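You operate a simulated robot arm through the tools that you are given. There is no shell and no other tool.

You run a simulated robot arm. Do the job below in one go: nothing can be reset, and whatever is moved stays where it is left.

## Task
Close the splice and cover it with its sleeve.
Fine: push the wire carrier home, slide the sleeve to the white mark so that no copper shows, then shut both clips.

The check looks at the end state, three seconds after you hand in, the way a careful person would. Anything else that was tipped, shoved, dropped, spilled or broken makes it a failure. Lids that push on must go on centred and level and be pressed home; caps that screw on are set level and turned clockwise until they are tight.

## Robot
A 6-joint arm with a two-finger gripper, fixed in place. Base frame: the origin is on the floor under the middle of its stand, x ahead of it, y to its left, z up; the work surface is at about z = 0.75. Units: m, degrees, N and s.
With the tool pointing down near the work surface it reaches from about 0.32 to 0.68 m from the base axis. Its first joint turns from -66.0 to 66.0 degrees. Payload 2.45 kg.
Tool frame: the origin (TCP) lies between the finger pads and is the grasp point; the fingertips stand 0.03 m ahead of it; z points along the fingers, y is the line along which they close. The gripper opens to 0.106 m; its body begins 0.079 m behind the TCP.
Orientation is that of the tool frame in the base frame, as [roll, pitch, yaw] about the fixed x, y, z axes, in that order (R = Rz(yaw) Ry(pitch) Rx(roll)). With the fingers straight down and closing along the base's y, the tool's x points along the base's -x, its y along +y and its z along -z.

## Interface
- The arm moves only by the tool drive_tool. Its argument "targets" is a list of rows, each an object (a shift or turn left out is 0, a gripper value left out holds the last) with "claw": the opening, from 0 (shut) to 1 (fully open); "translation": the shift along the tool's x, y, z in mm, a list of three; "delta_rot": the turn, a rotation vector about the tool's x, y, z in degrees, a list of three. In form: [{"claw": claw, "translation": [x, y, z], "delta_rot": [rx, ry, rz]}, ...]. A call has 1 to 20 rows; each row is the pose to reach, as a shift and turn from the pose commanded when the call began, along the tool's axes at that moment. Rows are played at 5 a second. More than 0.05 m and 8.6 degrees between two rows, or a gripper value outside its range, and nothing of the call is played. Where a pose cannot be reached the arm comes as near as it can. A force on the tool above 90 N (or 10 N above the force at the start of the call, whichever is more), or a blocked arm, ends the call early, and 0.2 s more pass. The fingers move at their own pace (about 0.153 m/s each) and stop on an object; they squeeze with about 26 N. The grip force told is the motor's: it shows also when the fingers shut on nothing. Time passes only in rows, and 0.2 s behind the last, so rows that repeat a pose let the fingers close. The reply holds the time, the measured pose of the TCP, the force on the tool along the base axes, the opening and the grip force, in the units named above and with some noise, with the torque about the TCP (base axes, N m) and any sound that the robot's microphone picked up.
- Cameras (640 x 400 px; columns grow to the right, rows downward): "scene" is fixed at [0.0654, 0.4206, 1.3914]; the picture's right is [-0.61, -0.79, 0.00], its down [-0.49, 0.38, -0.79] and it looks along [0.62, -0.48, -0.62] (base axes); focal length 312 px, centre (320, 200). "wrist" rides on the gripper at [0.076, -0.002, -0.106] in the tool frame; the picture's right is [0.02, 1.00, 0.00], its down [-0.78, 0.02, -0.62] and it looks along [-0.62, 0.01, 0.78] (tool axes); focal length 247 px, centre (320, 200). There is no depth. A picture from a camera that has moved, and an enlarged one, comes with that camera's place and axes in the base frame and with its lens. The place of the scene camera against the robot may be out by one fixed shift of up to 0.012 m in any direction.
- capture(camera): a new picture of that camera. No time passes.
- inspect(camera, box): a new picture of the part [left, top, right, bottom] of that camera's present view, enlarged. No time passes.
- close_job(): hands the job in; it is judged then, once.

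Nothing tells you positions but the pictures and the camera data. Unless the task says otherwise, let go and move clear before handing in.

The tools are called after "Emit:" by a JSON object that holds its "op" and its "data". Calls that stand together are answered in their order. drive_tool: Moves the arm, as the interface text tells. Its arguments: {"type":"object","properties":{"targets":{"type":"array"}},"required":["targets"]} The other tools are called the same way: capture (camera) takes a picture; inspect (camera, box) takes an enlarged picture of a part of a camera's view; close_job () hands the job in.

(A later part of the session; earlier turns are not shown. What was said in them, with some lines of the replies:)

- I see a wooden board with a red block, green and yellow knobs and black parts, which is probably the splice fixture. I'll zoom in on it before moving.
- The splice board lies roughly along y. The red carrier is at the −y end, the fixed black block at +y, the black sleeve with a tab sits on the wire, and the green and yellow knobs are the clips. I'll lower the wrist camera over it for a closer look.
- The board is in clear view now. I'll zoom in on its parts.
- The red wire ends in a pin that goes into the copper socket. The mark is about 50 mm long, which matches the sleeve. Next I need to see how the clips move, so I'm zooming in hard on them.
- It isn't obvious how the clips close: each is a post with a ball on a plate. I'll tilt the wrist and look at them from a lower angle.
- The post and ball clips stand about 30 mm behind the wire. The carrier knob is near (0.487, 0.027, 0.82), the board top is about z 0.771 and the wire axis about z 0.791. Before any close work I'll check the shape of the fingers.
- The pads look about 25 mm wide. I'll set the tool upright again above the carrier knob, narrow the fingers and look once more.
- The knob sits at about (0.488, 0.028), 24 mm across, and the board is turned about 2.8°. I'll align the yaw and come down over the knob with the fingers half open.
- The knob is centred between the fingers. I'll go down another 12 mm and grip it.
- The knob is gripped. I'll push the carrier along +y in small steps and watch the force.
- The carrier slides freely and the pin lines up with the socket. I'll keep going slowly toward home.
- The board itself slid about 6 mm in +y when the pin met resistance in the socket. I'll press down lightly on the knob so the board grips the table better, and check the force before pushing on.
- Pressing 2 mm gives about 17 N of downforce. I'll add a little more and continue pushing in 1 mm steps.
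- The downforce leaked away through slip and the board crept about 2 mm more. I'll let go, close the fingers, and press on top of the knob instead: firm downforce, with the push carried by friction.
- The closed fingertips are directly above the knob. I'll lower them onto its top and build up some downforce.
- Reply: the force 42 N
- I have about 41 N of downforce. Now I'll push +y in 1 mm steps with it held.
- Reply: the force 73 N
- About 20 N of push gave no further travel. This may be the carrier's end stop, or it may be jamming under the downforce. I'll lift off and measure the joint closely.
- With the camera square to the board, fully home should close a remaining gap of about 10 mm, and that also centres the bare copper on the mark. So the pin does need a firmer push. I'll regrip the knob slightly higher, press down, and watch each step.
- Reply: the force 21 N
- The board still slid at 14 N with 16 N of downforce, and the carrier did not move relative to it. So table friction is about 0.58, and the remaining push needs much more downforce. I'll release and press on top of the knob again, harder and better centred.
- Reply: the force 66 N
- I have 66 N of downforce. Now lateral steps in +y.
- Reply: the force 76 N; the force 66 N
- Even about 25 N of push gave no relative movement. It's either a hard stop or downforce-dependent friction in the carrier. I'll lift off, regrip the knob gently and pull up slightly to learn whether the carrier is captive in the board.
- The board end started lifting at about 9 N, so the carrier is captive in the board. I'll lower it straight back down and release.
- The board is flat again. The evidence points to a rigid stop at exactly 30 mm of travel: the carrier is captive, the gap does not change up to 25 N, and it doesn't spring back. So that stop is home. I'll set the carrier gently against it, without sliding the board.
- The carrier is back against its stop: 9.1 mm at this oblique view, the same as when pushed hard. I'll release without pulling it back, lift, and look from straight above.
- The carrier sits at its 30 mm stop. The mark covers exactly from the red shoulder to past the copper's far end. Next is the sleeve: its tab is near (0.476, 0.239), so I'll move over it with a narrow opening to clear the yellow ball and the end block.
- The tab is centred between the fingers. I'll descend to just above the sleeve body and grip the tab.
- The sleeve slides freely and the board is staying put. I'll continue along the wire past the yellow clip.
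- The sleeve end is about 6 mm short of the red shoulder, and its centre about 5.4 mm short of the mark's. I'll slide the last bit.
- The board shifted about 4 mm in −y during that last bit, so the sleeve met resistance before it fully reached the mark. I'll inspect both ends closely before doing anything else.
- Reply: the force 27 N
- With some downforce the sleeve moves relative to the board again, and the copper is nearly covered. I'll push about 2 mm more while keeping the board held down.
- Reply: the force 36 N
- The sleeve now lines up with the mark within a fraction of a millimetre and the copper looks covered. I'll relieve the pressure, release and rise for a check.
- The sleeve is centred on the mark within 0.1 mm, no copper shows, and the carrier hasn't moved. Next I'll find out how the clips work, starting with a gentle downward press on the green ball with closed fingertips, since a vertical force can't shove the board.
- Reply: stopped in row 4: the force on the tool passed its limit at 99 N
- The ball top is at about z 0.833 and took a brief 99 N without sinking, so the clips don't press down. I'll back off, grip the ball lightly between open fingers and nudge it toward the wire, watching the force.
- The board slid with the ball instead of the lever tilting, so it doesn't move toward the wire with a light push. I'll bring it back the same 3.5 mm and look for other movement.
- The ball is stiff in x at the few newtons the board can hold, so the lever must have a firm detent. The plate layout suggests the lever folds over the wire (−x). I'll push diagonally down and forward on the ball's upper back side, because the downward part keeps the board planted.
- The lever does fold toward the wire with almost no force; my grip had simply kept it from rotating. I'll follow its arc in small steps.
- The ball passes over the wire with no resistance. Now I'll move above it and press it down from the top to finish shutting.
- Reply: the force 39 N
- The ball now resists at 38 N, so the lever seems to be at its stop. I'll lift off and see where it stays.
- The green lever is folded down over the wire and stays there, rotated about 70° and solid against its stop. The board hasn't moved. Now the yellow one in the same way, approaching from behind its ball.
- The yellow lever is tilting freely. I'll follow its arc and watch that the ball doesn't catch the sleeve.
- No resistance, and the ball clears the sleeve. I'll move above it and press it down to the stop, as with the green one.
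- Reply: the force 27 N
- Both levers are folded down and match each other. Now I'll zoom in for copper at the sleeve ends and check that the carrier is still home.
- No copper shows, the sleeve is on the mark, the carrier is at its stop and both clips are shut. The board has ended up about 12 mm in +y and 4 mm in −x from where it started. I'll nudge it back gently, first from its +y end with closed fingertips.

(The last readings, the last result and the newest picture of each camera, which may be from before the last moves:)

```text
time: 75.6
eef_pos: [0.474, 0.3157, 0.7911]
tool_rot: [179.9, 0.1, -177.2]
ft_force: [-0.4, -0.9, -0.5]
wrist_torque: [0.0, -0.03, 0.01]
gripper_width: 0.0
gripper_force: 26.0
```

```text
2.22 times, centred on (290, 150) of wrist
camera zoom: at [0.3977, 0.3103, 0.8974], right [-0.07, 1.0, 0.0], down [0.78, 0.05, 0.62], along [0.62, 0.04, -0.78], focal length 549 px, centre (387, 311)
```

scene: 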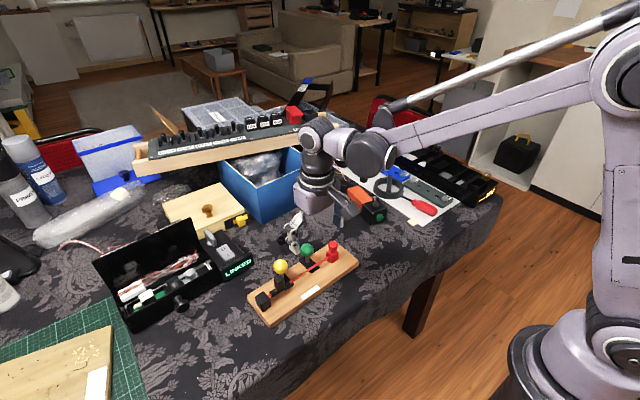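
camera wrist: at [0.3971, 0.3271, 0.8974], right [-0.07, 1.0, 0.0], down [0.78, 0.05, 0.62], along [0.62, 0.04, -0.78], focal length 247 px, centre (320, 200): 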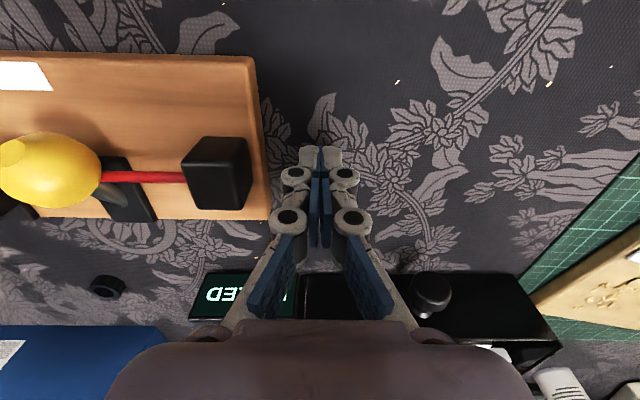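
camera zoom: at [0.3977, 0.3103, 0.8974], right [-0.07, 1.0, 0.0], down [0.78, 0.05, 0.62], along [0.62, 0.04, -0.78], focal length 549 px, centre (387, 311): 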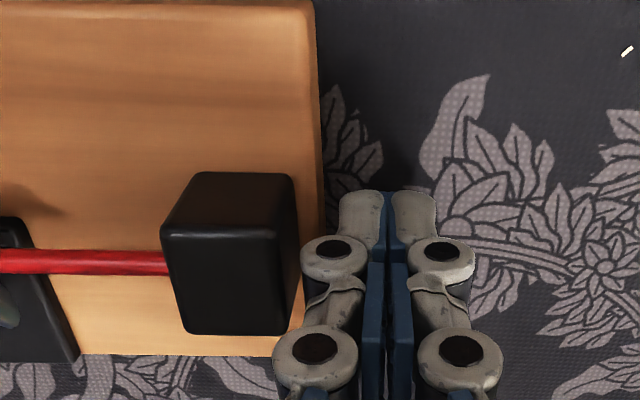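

Emit:
{"op": "drive_tool", "data": {"targets": [{"claw": 0, "translation": [0, -2, 0]}, {"claw": 0, "translation": [0, -4, 0]}, {"claw": 0, "translation": [0, -6, 0]}]}}

Emit:
{"op": "inspect", "data": {"camera": "scene", "box": [250, 210, 370, 330]}}

Emit:
{"op": "inspect", "data": {"camera": "wrist", "box": [200, 60, 380, 240]}}

```text
time: 76.4
eef_pos: [0.4745, 0.3115, 0.7906]
tool_rot: [179.8, 0.1, -177.2]
ft_force: [2.0, 6.4, -0.5]
wrist_torque: [-0.06, 0.02, 0.04]
gripper_width: 0.0001
gripper_force: 26.1
```

```text
3.33 times, centred on (310, 270) of scene
camera zoom: at [0.0654, 0.4207, 1.3913], right [-0.61, -0.79, 0.0], down [-0.49, 0.38, -0.79], along [0.62, -0.48, -0.62], focal length 1041 px, centre (353, -33)
```

zoom: 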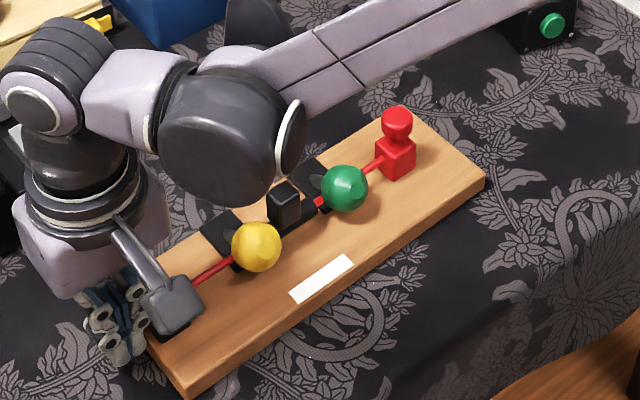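

```text
2.22 times, centred on (290, 150) of wrist
camera zoom: at [0.3982, 0.3049, 0.8974], right [-0.07, 1.0, 0.0], down [0.78, 0.05, 0.62], along [0.62, 0.05, -0.78], focal length 549 px, centre (387, 311)
```

zoom: 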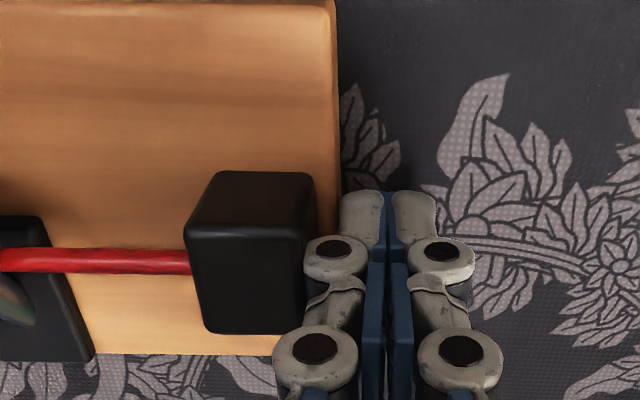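

Emit:
{"op": "drive_tool", "data": {"targets": [{"claw": 0, "translation": [0, -2, 0]}, {"claw": 0, "translation": [0, -4, 0]}, {"claw": 0, "translation": [0, -6, 0]}, {"claw": 0, "translation": [0, -8, 0]}]}}

Emit:
{"op": "inspect", "data": {"camera": "scene", "box": [250, 210, 370, 330]}}

```text
time: 77.4
eef_pos: [0.4731, 0.3004, 0.7909]
tool_rot: [180.0, 0.0, -177.2]
ft_force: [-0.3, 6.6, 0.7]
wrist_torque: [-0.08, -0.03, 0.03]
gripper_width: 0.0002
gripper_force: 26.1
```

```text
3.33 times, centred on (310, 270) of scene
camera zoom: at [0.0654, 0.4207, 1.3913], right [-0.61, -0.79, 0.0], down [-0.49, 0.38, -0.79], along [0.62, -0.48, -0.62], focal length 1041 px, centre (353, -33)
```

zoom: 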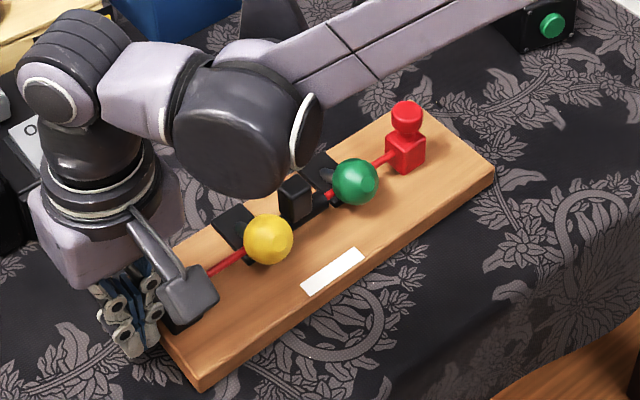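

Emit:
{"op": "drive_tool", "data": {"targets": [{"claw": 0, "translation": [0, -1, 0]}, {"claw": 0, "translation": [0, -1.8, 0]}]}}

Emit:
{"op": "inspect", "data": {"camera": "scene", "box": [250, 210, 370, 330]}}

```text
time: 78.0
eef_pos: [0.4745, 0.3017, 0.7922]
tool_rot: [179.9, 0.0, -177.2]
ft_force: [-1.7, 8.5, 2.2]
wrist_torque: [-0.12, -0.01, -0.02]
gripper_width: 0.0
gripper_force: 26.3
```

```text
3.33 times, centred on (310, 270) of scene
camera zoom: at [0.0653, 0.4207, 1.3913], right [-0.61, -0.79, 0.0], down [-0.49, 0.38, -0.79], along [0.62, -0.48, -0.62], focal length 1041 px, centre (353, -33)
```

zoom: 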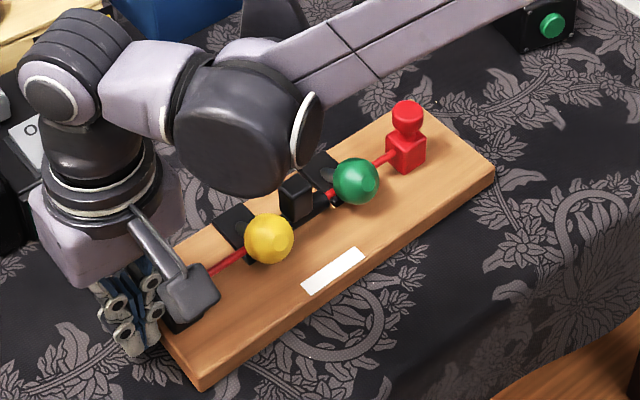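

Emit:
{"op": "drive_tool", "data": {"targets": [{"claw": 0, "translation": [0, -0.8, 0]}, {"claw": 0, "translation": [0, -1.5, 0]}]}}

Emit:
{"op": "inspect", "data": {"camera": "scene", "box": [250, 210, 370, 330]}}

Emit:
{"op": "inspect", "data": {"camera": "scene", "box": [290, 235, 340, 285]}}

```text
time: 78.6
eef_pos: [0.4742, 0.3005, 0.7917]
tool_rot: [179.9, 0.1, -177.2]
ft_force: [-0.1, 8.3, 0.7]
wrist_torque: [-0.08, 0.01, -0.02]
gripper_width: 0.0
gripper_force: 25.6
```

```text
3.33 times, centred on (310, 270) of scene
camera zoom: at [0.0654, 0.4207, 1.3913], right [-0.61, -0.79, 0.0], down [-0.49, 0.38, -0.79], along [0.62, -0.48, -0.62], focal length 1041 px, centre (353, -33)
```

zoom: 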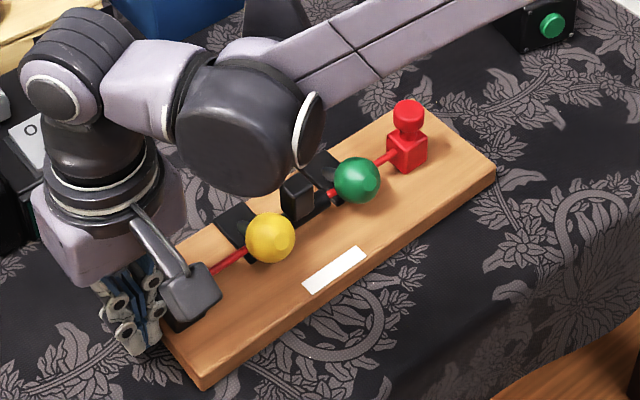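

```text
8.00 times, centred on (315, 260) of scene
camera zoom: at [0.0654, 0.4207, 1.3913], right [-0.61, -0.79, 0.0], down [-0.49, 0.38, -0.79], along [0.62, -0.48, -0.62], focal length 2499 px, centre (360, -280)
```

zoom: 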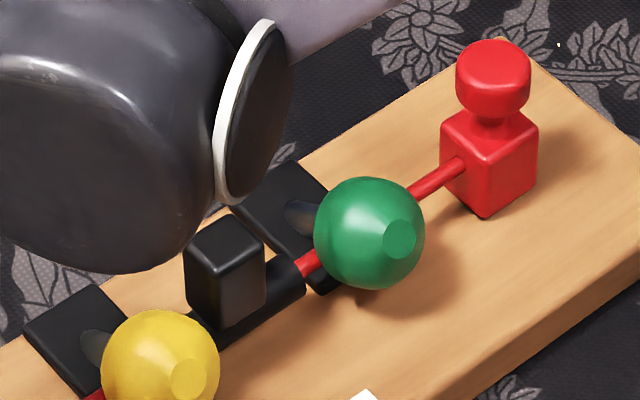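

The board is back to within about 1 mm in y, with everything on it intact. I'll back away, rise, and go round to the front edge for a small +x correction.

Emit:
{"op": "drive_tool", "data": {"targets": [{"claw": 0, "translation": [0, 6, 0]}, {"claw": 0, "translation": [0, 14, 0]}, {"claw": 0, "translation": [0, 16, -35]}, {"claw": 0, "translation": [0, 16, -75]}, {"claw": 0, "translation": [10, 0, -115]}, {"claw": 0, "translation": [30, -35, -125]}, {"claw": 0, "translation": [50, -75, -125]}, {"claw": 0, "translation": [70, -112, -125]}, {"claw": 0, "translation": [87, -149, -125]}]}}

Emit:
{"op": "capture", "data": {"camera": "wrist"}}

Emit:
{"op": "inspect", "data": {"camera": "scene", "box": [250, 210, 370, 330]}}

```text
time: 80.6
eef_pos: [0.3935, 0.1442, 0.9152]
tool_rot: [179.9, 0.2, -177.2]
ft_force: [0.6, 0.1, 0.2]
wrist_torque: [-0.01, 0.0, 0.0]
gripper_width: 0.0
gripper_force: 26.0
```

```text
taken
camera wrist: at [0.3171, 0.1383, 1.022], right [-0.07, 1.0, 0.0], down [0.78, 0.05, 0.62], along [0.62, 0.05, -0.78], focal length 247 px, centre (320, 200)
```

wrist: 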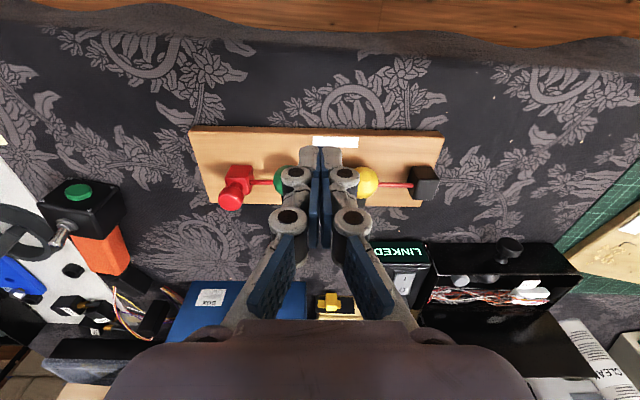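

```text
3.33 times, centred on (310, 270) of scene
camera zoom: at [0.0654, 0.4206, 1.3914], right [-0.61, -0.79, 0.0], down [-0.49, 0.38, -0.79], along [0.62, -0.48, -0.62], focal length 1041 px, centre (353, -33)
```

zoom: 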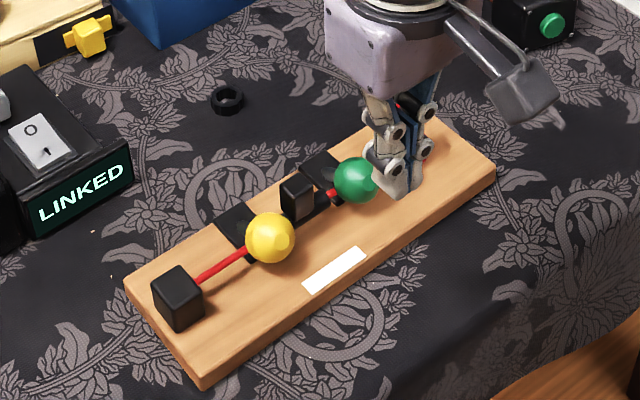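

Emit:
{"op": "drive_tool", "data": {"targets": [{"claw": 0, "translation": [0, 0, 35]}, {"claw": 0, "translation": [0, 0, 70]}, {"claw": 0, "translation": [0, 0, 105]}, {"claw": 0, "translation": [0, 0, 123]}, {"claw": 0, "translation": [-6, 0, 123]}]}}

Emit:
{"op": "inspect", "data": {"camera": "wrist", "box": [230, 80, 410, 220]}}

Emit:
{"op": "inspect", "data": {"camera": "scene", "box": [250, 210, 370, 330]}}

```text
time: 81.8
eef_pos: [0.4004, 0.1442, 0.793]
tool_rot: [180.0, 0.1, -177.2]
ft_force: [0.0, -0.5, -0.9]
wrist_torque: [0.01, 0.01, -0.02]
gripper_width: 0.0002
gripper_force: 26.2
```

```text
2.86 times, centred on (320, 150) of wrist
camera zoom: at [0.3245, 0.1385, 0.8997], right [-0.07, 1.0, 0.0], down [0.78, 0.05, 0.62], along [0.62, 0.04, -0.78], focal length 706 px, centre (320, 343)
```

zoom: 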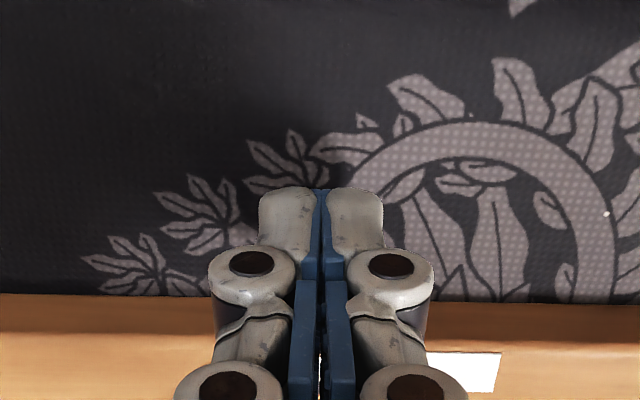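

```text
3.33 times, centred on (310, 270) of scene
camera zoom: at [0.0654, 0.4206, 1.3914], right [-0.61, -0.79, 0.0], down [-0.49, 0.38, -0.79], along [0.62, -0.48, -0.62], focal length 1041 px, centre (353, -33)
```

zoom: 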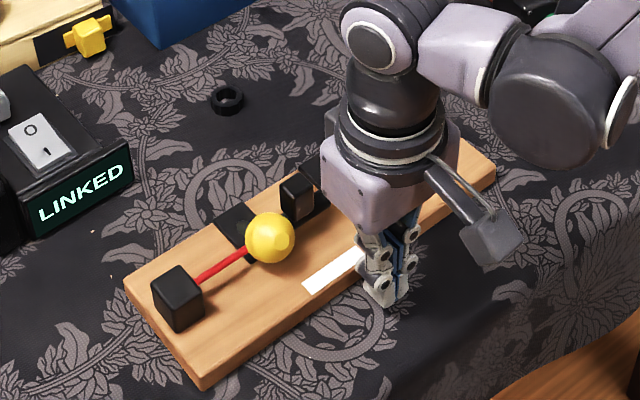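

Emit:
{"op": "drive_tool", "data": {"targets": [{"claw": 0, "translation": [-4, 0, 0]}, {"claw": 0, "translation": [-8, 0, 0]}, {"claw": 0, "translation": [-10, 0, 0]}]}}

Emit:
{"op": "inspect", "data": {"camera": "scene", "box": [250, 210, 370, 330]}}

Emit:
{"op": "inspect", "data": {"camera": "wrist", "box": [230, 80, 410, 220]}}

```text
time: 82.6
eef_pos: [0.4096, 0.1439, 0.793]
tool_rot: [179.9, 0.1, -177.3]
ft_force: [0.3, 0.2, -0.3]
wrist_torque: [0.03, 0.03, 0.01]
gripper_width: 0.0001
gripper_force: 26.2
```

```text
3.33 times, centred on (310, 270) of scene
camera zoom: at [0.0654, 0.4206, 1.3914], right [-0.61, -0.79, 0.0], down [-0.49, 0.38, -0.79], along [0.62, -0.48, -0.62], focal length 1041 px, centre (353, -33)
```

zoom: 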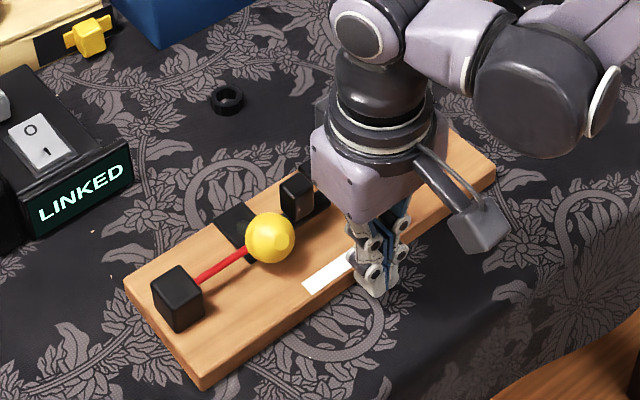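

```text
2.86 times, centred on (320, 150) of wrist
camera zoom: at [0.3346, 0.1388, 0.9002], right [-0.07, 1.0, 0.0], down [0.78, 0.05, 0.62], along [0.62, 0.04, -0.78], focal length 706 px, centre (320, 343)
```

zoom: 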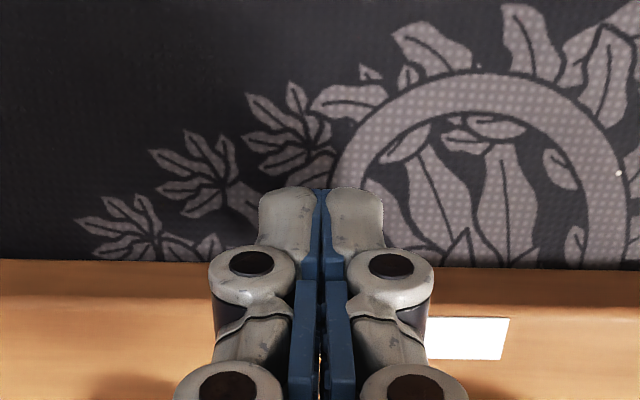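

Emit:
{"op": "drive_tool", "data": {"targets": [{"claw": 0, "translation": [-1.5, 0, 0]}, {"claw": 0, "translation": [-3, 0, 0]}, {"claw": 0, "translation": [-4.5, 0, 0]}]}}

Emit:
{"op": "inspect", "data": {"camera": "scene", "box": [250, 210, 370, 330]}}

```text
time: 83.4
eef_pos: [0.4145, 0.1442, 0.7916]
tool_rot: [179.9, 0.1, -177.1]
ft_force: [0.5, 0.7, 0.4]
wrist_torque: [-0.04, 0.0, -0.01]
gripper_width: 0.0002
gripper_force: 25.9
```

```text
3.33 times, centred on (310, 270) of scene
camera zoom: at [0.0654, 0.4206, 1.3914], right [-0.61, -0.79, 0.0], down [-0.49, 0.38, -0.79], along [0.62, -0.48, -0.62], focal length 1041 px, centre (353, -33)
```

zoom: 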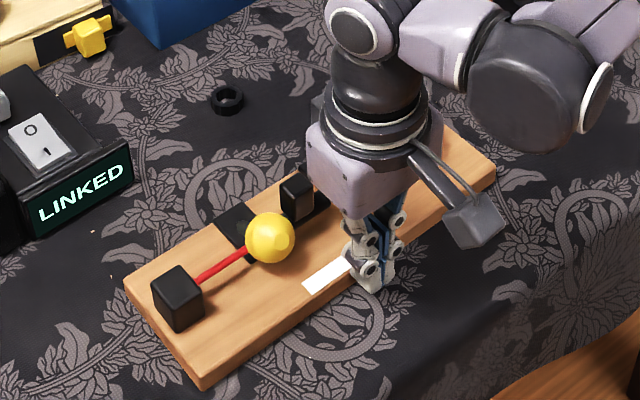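

Emit:
{"op": "drive_tool", "data": {"targets": [{"claw": 0, "translation": [-1.5, 0, 0]}, {"claw": 0, "translation": [-3, 0, 0]}]}}

Emit:
{"op": "inspect", "data": {"camera": "scene", "box": [250, 210, 370, 330]}}

```text
time: 84.0
eef_pos: [0.4166, 0.1458, 0.7914]
tool_rot: [179.9, -0.1, -177.2]
ft_force: [-9.2, -0.4, 2.0]
wrist_torque: [-0.1, 0.23, -0.06]
gripper_width: 0.006
gripper_force: 26.0
```

```text
3.33 times, centred on (310, 270) of scene
camera zoom: at [0.0652, 0.4206, 1.3914], right [-0.61, -0.79, 0.0], down [-0.49, 0.38, -0.79], along [0.62, -0.48, -0.62], focal length 1041 px, centre (353, -33)
```

zoom: 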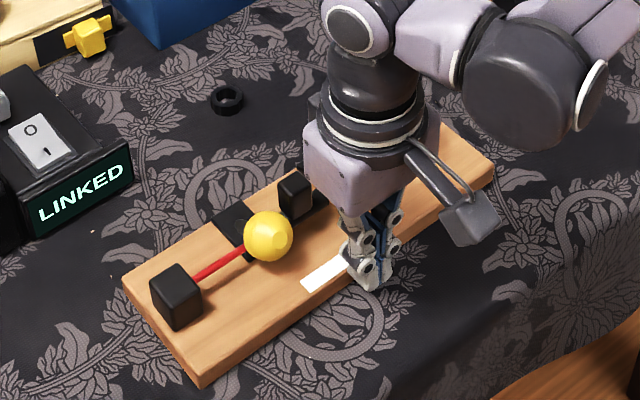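

Emit:
{"op": "drive_tool", "data": {"targets": [{"claw": 0, "translation": [-1.2, 0, 0]}, {"claw": 0, "translation": [-2.4, 0, 0]}, {"claw": 0, "translation": [-3.4, 0, 0]}]}}

Emit:
{"op": "inspect", "data": {"camera": "scene", "box": [250, 210, 370, 330]}}

```text
time: 84.8
eef_pos: [0.4209, 0.1454, 0.7937]
tool_rot: [179.8, 0.0, -177.3]
ft_force: [-11.0, -1.1, 5.1]
wrist_torque: [-0.08, 0.18, -0.01]
gripper_width: 0.0061
gripper_force: 26.1
```

```text
3.33 times, centred on (310, 270) of scene
camera zoom: at [0.0651, 0.4205, 1.3914], right [-0.61, -0.79, 0.0], down [-0.49, 0.38, -0.79], along [0.62, -0.48, -0.62], focal length 1041 px, centre (353, -33)
```

zoom: 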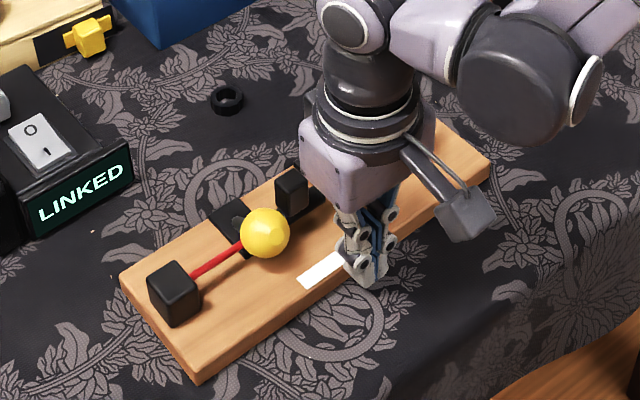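

That moved the board about 4–5 mm in +x. I'll back off, rise and do a full check.

Emit:
{"op": "drive_tool", "data": {"targets": [{"claw": 0, "translation": [5, 0, 0]}, {"claw": 0, "translation": [14, 0, 0]}, {"claw": 0, "translation": [16, 0, -40]}, {"claw": 0, "translation": [16, 0, -85]}, {"claw": 0, "translation": [16, 0, -130]}, {"claw": 1, "translation": [-15, 10, -155]}, {"claw": 1, "translation": [-30, 15, -155]}]}}

Emit:
{"op": "capture", "data": {"camera": "wrist"}}

Emit:
{"op": "inspect", "data": {"camera": "wrist", "box": [190, 60, 470, 190]}}

Emit:
{"op": "inspect", "data": {"camera": "scene", "box": [250, 210, 370, 330]}}

Emit:
{"op": "capture", "data": {"camera": "scene"}}

```text
time: 86.4
eef_pos: [0.4483, 0.1647, 0.9499]
tool_rot: [180.0, 0.2, -177.2]
ft_force: [-0.5, -0.4, -0.1]
wrist_torque: [0.04, 0.02, -0.03]
gripper_width: 0.106
gripper_force: 0.0
```

```text
taken
camera wrist: at [0.3722, 0.1585, 1.0567], right [-0.07, 1.0, 0.0], down [0.78, 0.05, 0.62], along [0.62, 0.04, -0.78], focal length 247 px, centre (320, 200)
```

wrist: 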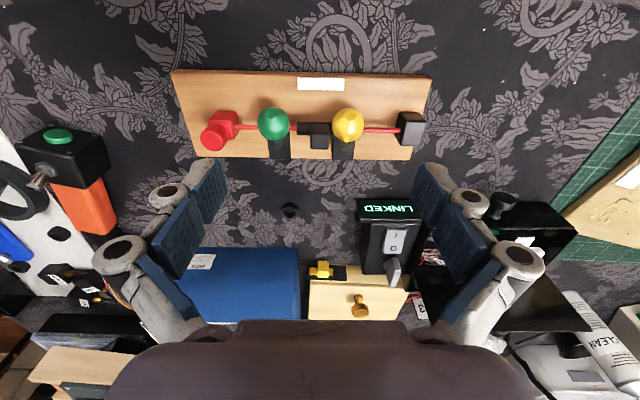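

```text
2.29 times, centred on (330, 125) of wrist
camera zoom: at [0.3722, 0.1585, 1.0567], right [-0.07, 1.0, 0.0], down [0.78, 0.05, 0.62], along [0.62, 0.04, -0.78], focal length 564 px, centre (297, 371)
```

zoom: 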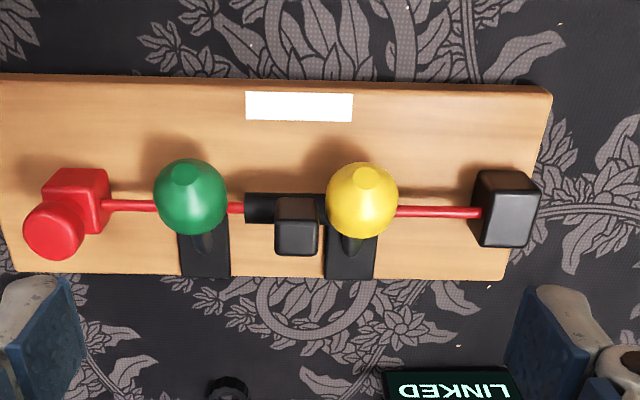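

```text
3.33 times, centred on (310, 270) of scene
camera zoom: at [0.0654, 0.4206, 1.3914], right [-0.61, -0.79, 0.0], down [-0.49, 0.38, -0.79], along [0.62, -0.48, -0.62], focal length 1041 px, centre (353, -33)
```

zoom: 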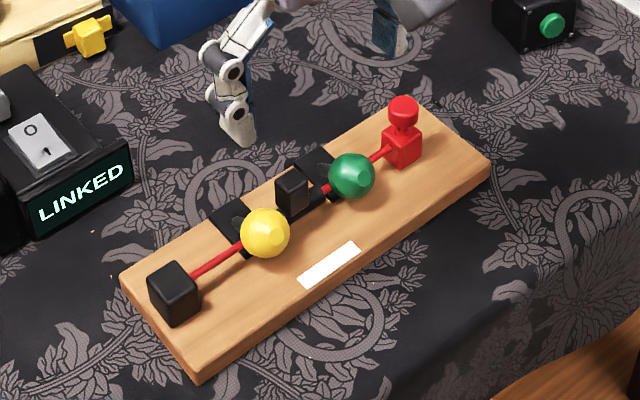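

```text
taken
```

scene: 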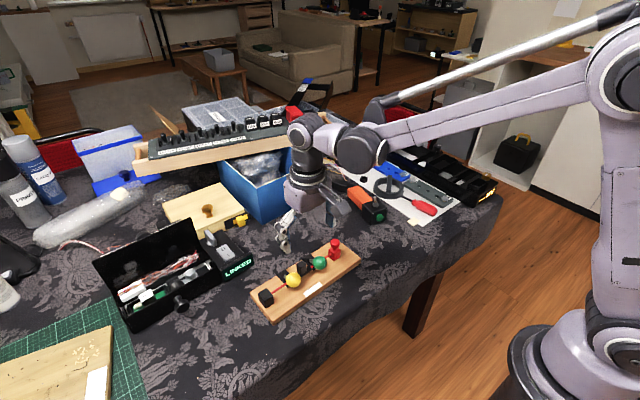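

Emit:
{"op": "inspect", "data": {"camera": "wrist", "box": [255, 95, 375, 165]}}

Emit:
{"op": "inspect", "data": {"camera": "scene", "box": [280, 235, 330, 285]}}

```text
5.33 times, centred on (315, 130) of wrist
camera zoom: at [0.3722, 0.1585, 1.0567], right [-0.07, 1.0, 0.0], down [0.78, 0.05, 0.62], along [0.62, 0.04, -0.78], focal length 1317 px, centre (347, 573)
```

zoom: 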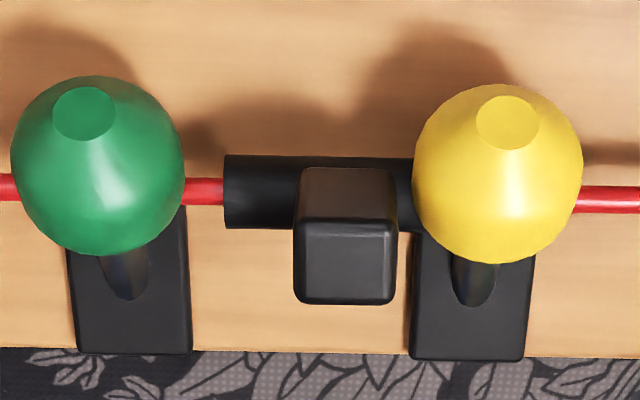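

```text
8.00 times, centred on (305, 260) of scene
camera zoom: at [0.0654, 0.4206, 1.3914], right [-0.61, -0.79, 0.0], down [-0.49, 0.38, -0.79], along [0.62, -0.48, -0.62], focal length 2499 px, centre (440, -280)
```

zoom: 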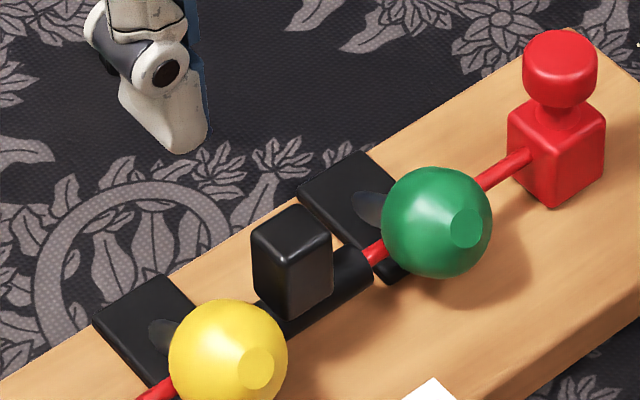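

Everything checks out. The board is back where it started to within about 1 mm, the sleeve is on the mark with no copper showing, the carrier is at its stop and both clips are down. I'll retract the arm clear to its start pose.

Emit:
{"op": "drive_tool", "data": {"targets": [{"claw": 1, "translation": [10, 0, -40]}, {"claw": 1, "translation": [30, -2, -80]}, {"claw": 1, "translation": [55, -5, -115]}, {"claw": 1, "translation": [80, -8, -150]}, {"claw": 1, "translation": [100, -10, -180]}, {"claw": 1, "translation": [100, -10, -180]}]}}

Emit:
{"op": "capture", "data": {"camera": "wrist"}}

Emit:
{"op": "inspect", "data": {"camera": "scene", "box": [240, 220, 370, 330]}}

Emit:
{"op": "inspect", "data": {"camera": "wrist", "box": [230, 95, 410, 205]}}

```text
time: 87.8
eef_pos: [0.349, 0.1473, 1.127]
tool_rot: [179.9, 0.1, -177.2]
ft_force: [-0.5, 0.4, -0.3]
wrist_torque: [-0.01, 0.03, -0.05]
gripper_width: 0.1059
gripper_force: 0.0
```

```text
taken
camera wrist: at [0.2735, 0.1408, 1.2331], right [-0.07, 1.0, 0.0], down [0.78, 0.05, 0.62], along [0.62, 0.04, -0.78], focal length 247 px, centre (320, 200)
```

wrist: 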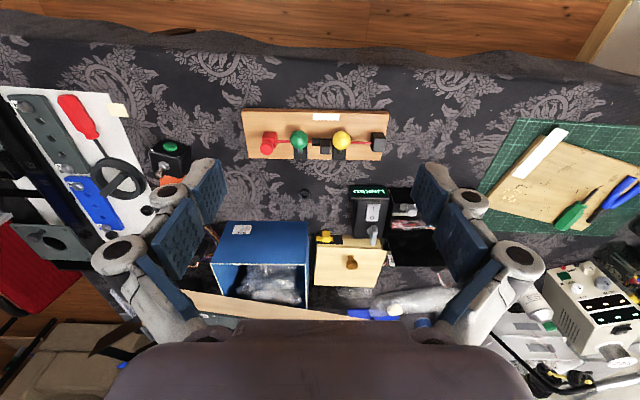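

```text
3.64 times, centred on (305, 275) of scene
camera zoom: at [0.0654, 0.4206, 1.3914], right [-0.61, -0.79, 0.0], down [-0.49, 0.38, -0.79], along [0.62, -0.48, -0.62], focal length 1136 px, centre (374, -73)
```

zoom: 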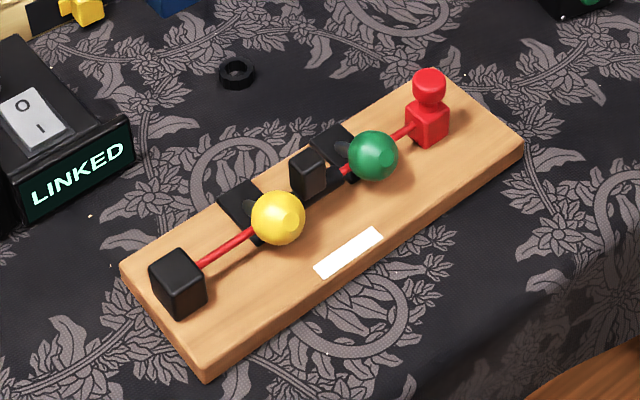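

```text
3.56 times, centred on (320, 150) of wrist
camera zoom: at [0.2735, 0.1408, 1.2331], right [-0.07, 1.0, 0.0], down [0.78, 0.05, 0.62], along [0.62, 0.04, -0.78], focal length 878 px, centre (320, 378)
```

zoom: 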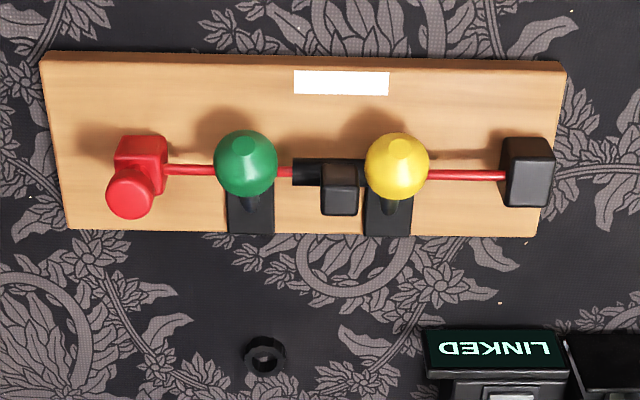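

The final view shows the carrier at its stop, the sleeve on the white mark with no copper visible, and both clips folded shut. The board is back in place, nothing else has been disturbed and the arm is clear, so I'm handing in.

Emit:
{"op": "close_job", "data": {}}

```text
The job is handed in.
```

I've handed in the job with the splice closed, the sleeve over it and both clips shut; I haven't seen the result of the check.

- **Carrier:** I pushed it in until it hit a rigid stop, 30 mm from where it started. About 10 mm of the pin was still outside the socket there, and a 25 N push moved it no further. I took that stop as home, but nothing clicked to confirm it.
- **Sleeve:** it sits on the white mark to within about 1 mm. No copper was visible from either camera, but the sleeve covers the exposed pin end by less than 1 mm.
- **Clips:** both levers are folded down over the wire and pressed against their stops.
- **Board:** it slid up to about 15 mm during the work, because I kept pushing after the carrier had reached its stop. I also lifted one end briefly by a few millimetres. I pushed the board back to within about 1 mm of its starting position.

At one point I pressed the green clip's ball straight down, and the force reached 99 N before the arm stopped. I saw no damage, and the lever moved freely afterwards. Nothing else on the table was touched, and the arm is clear of the work.
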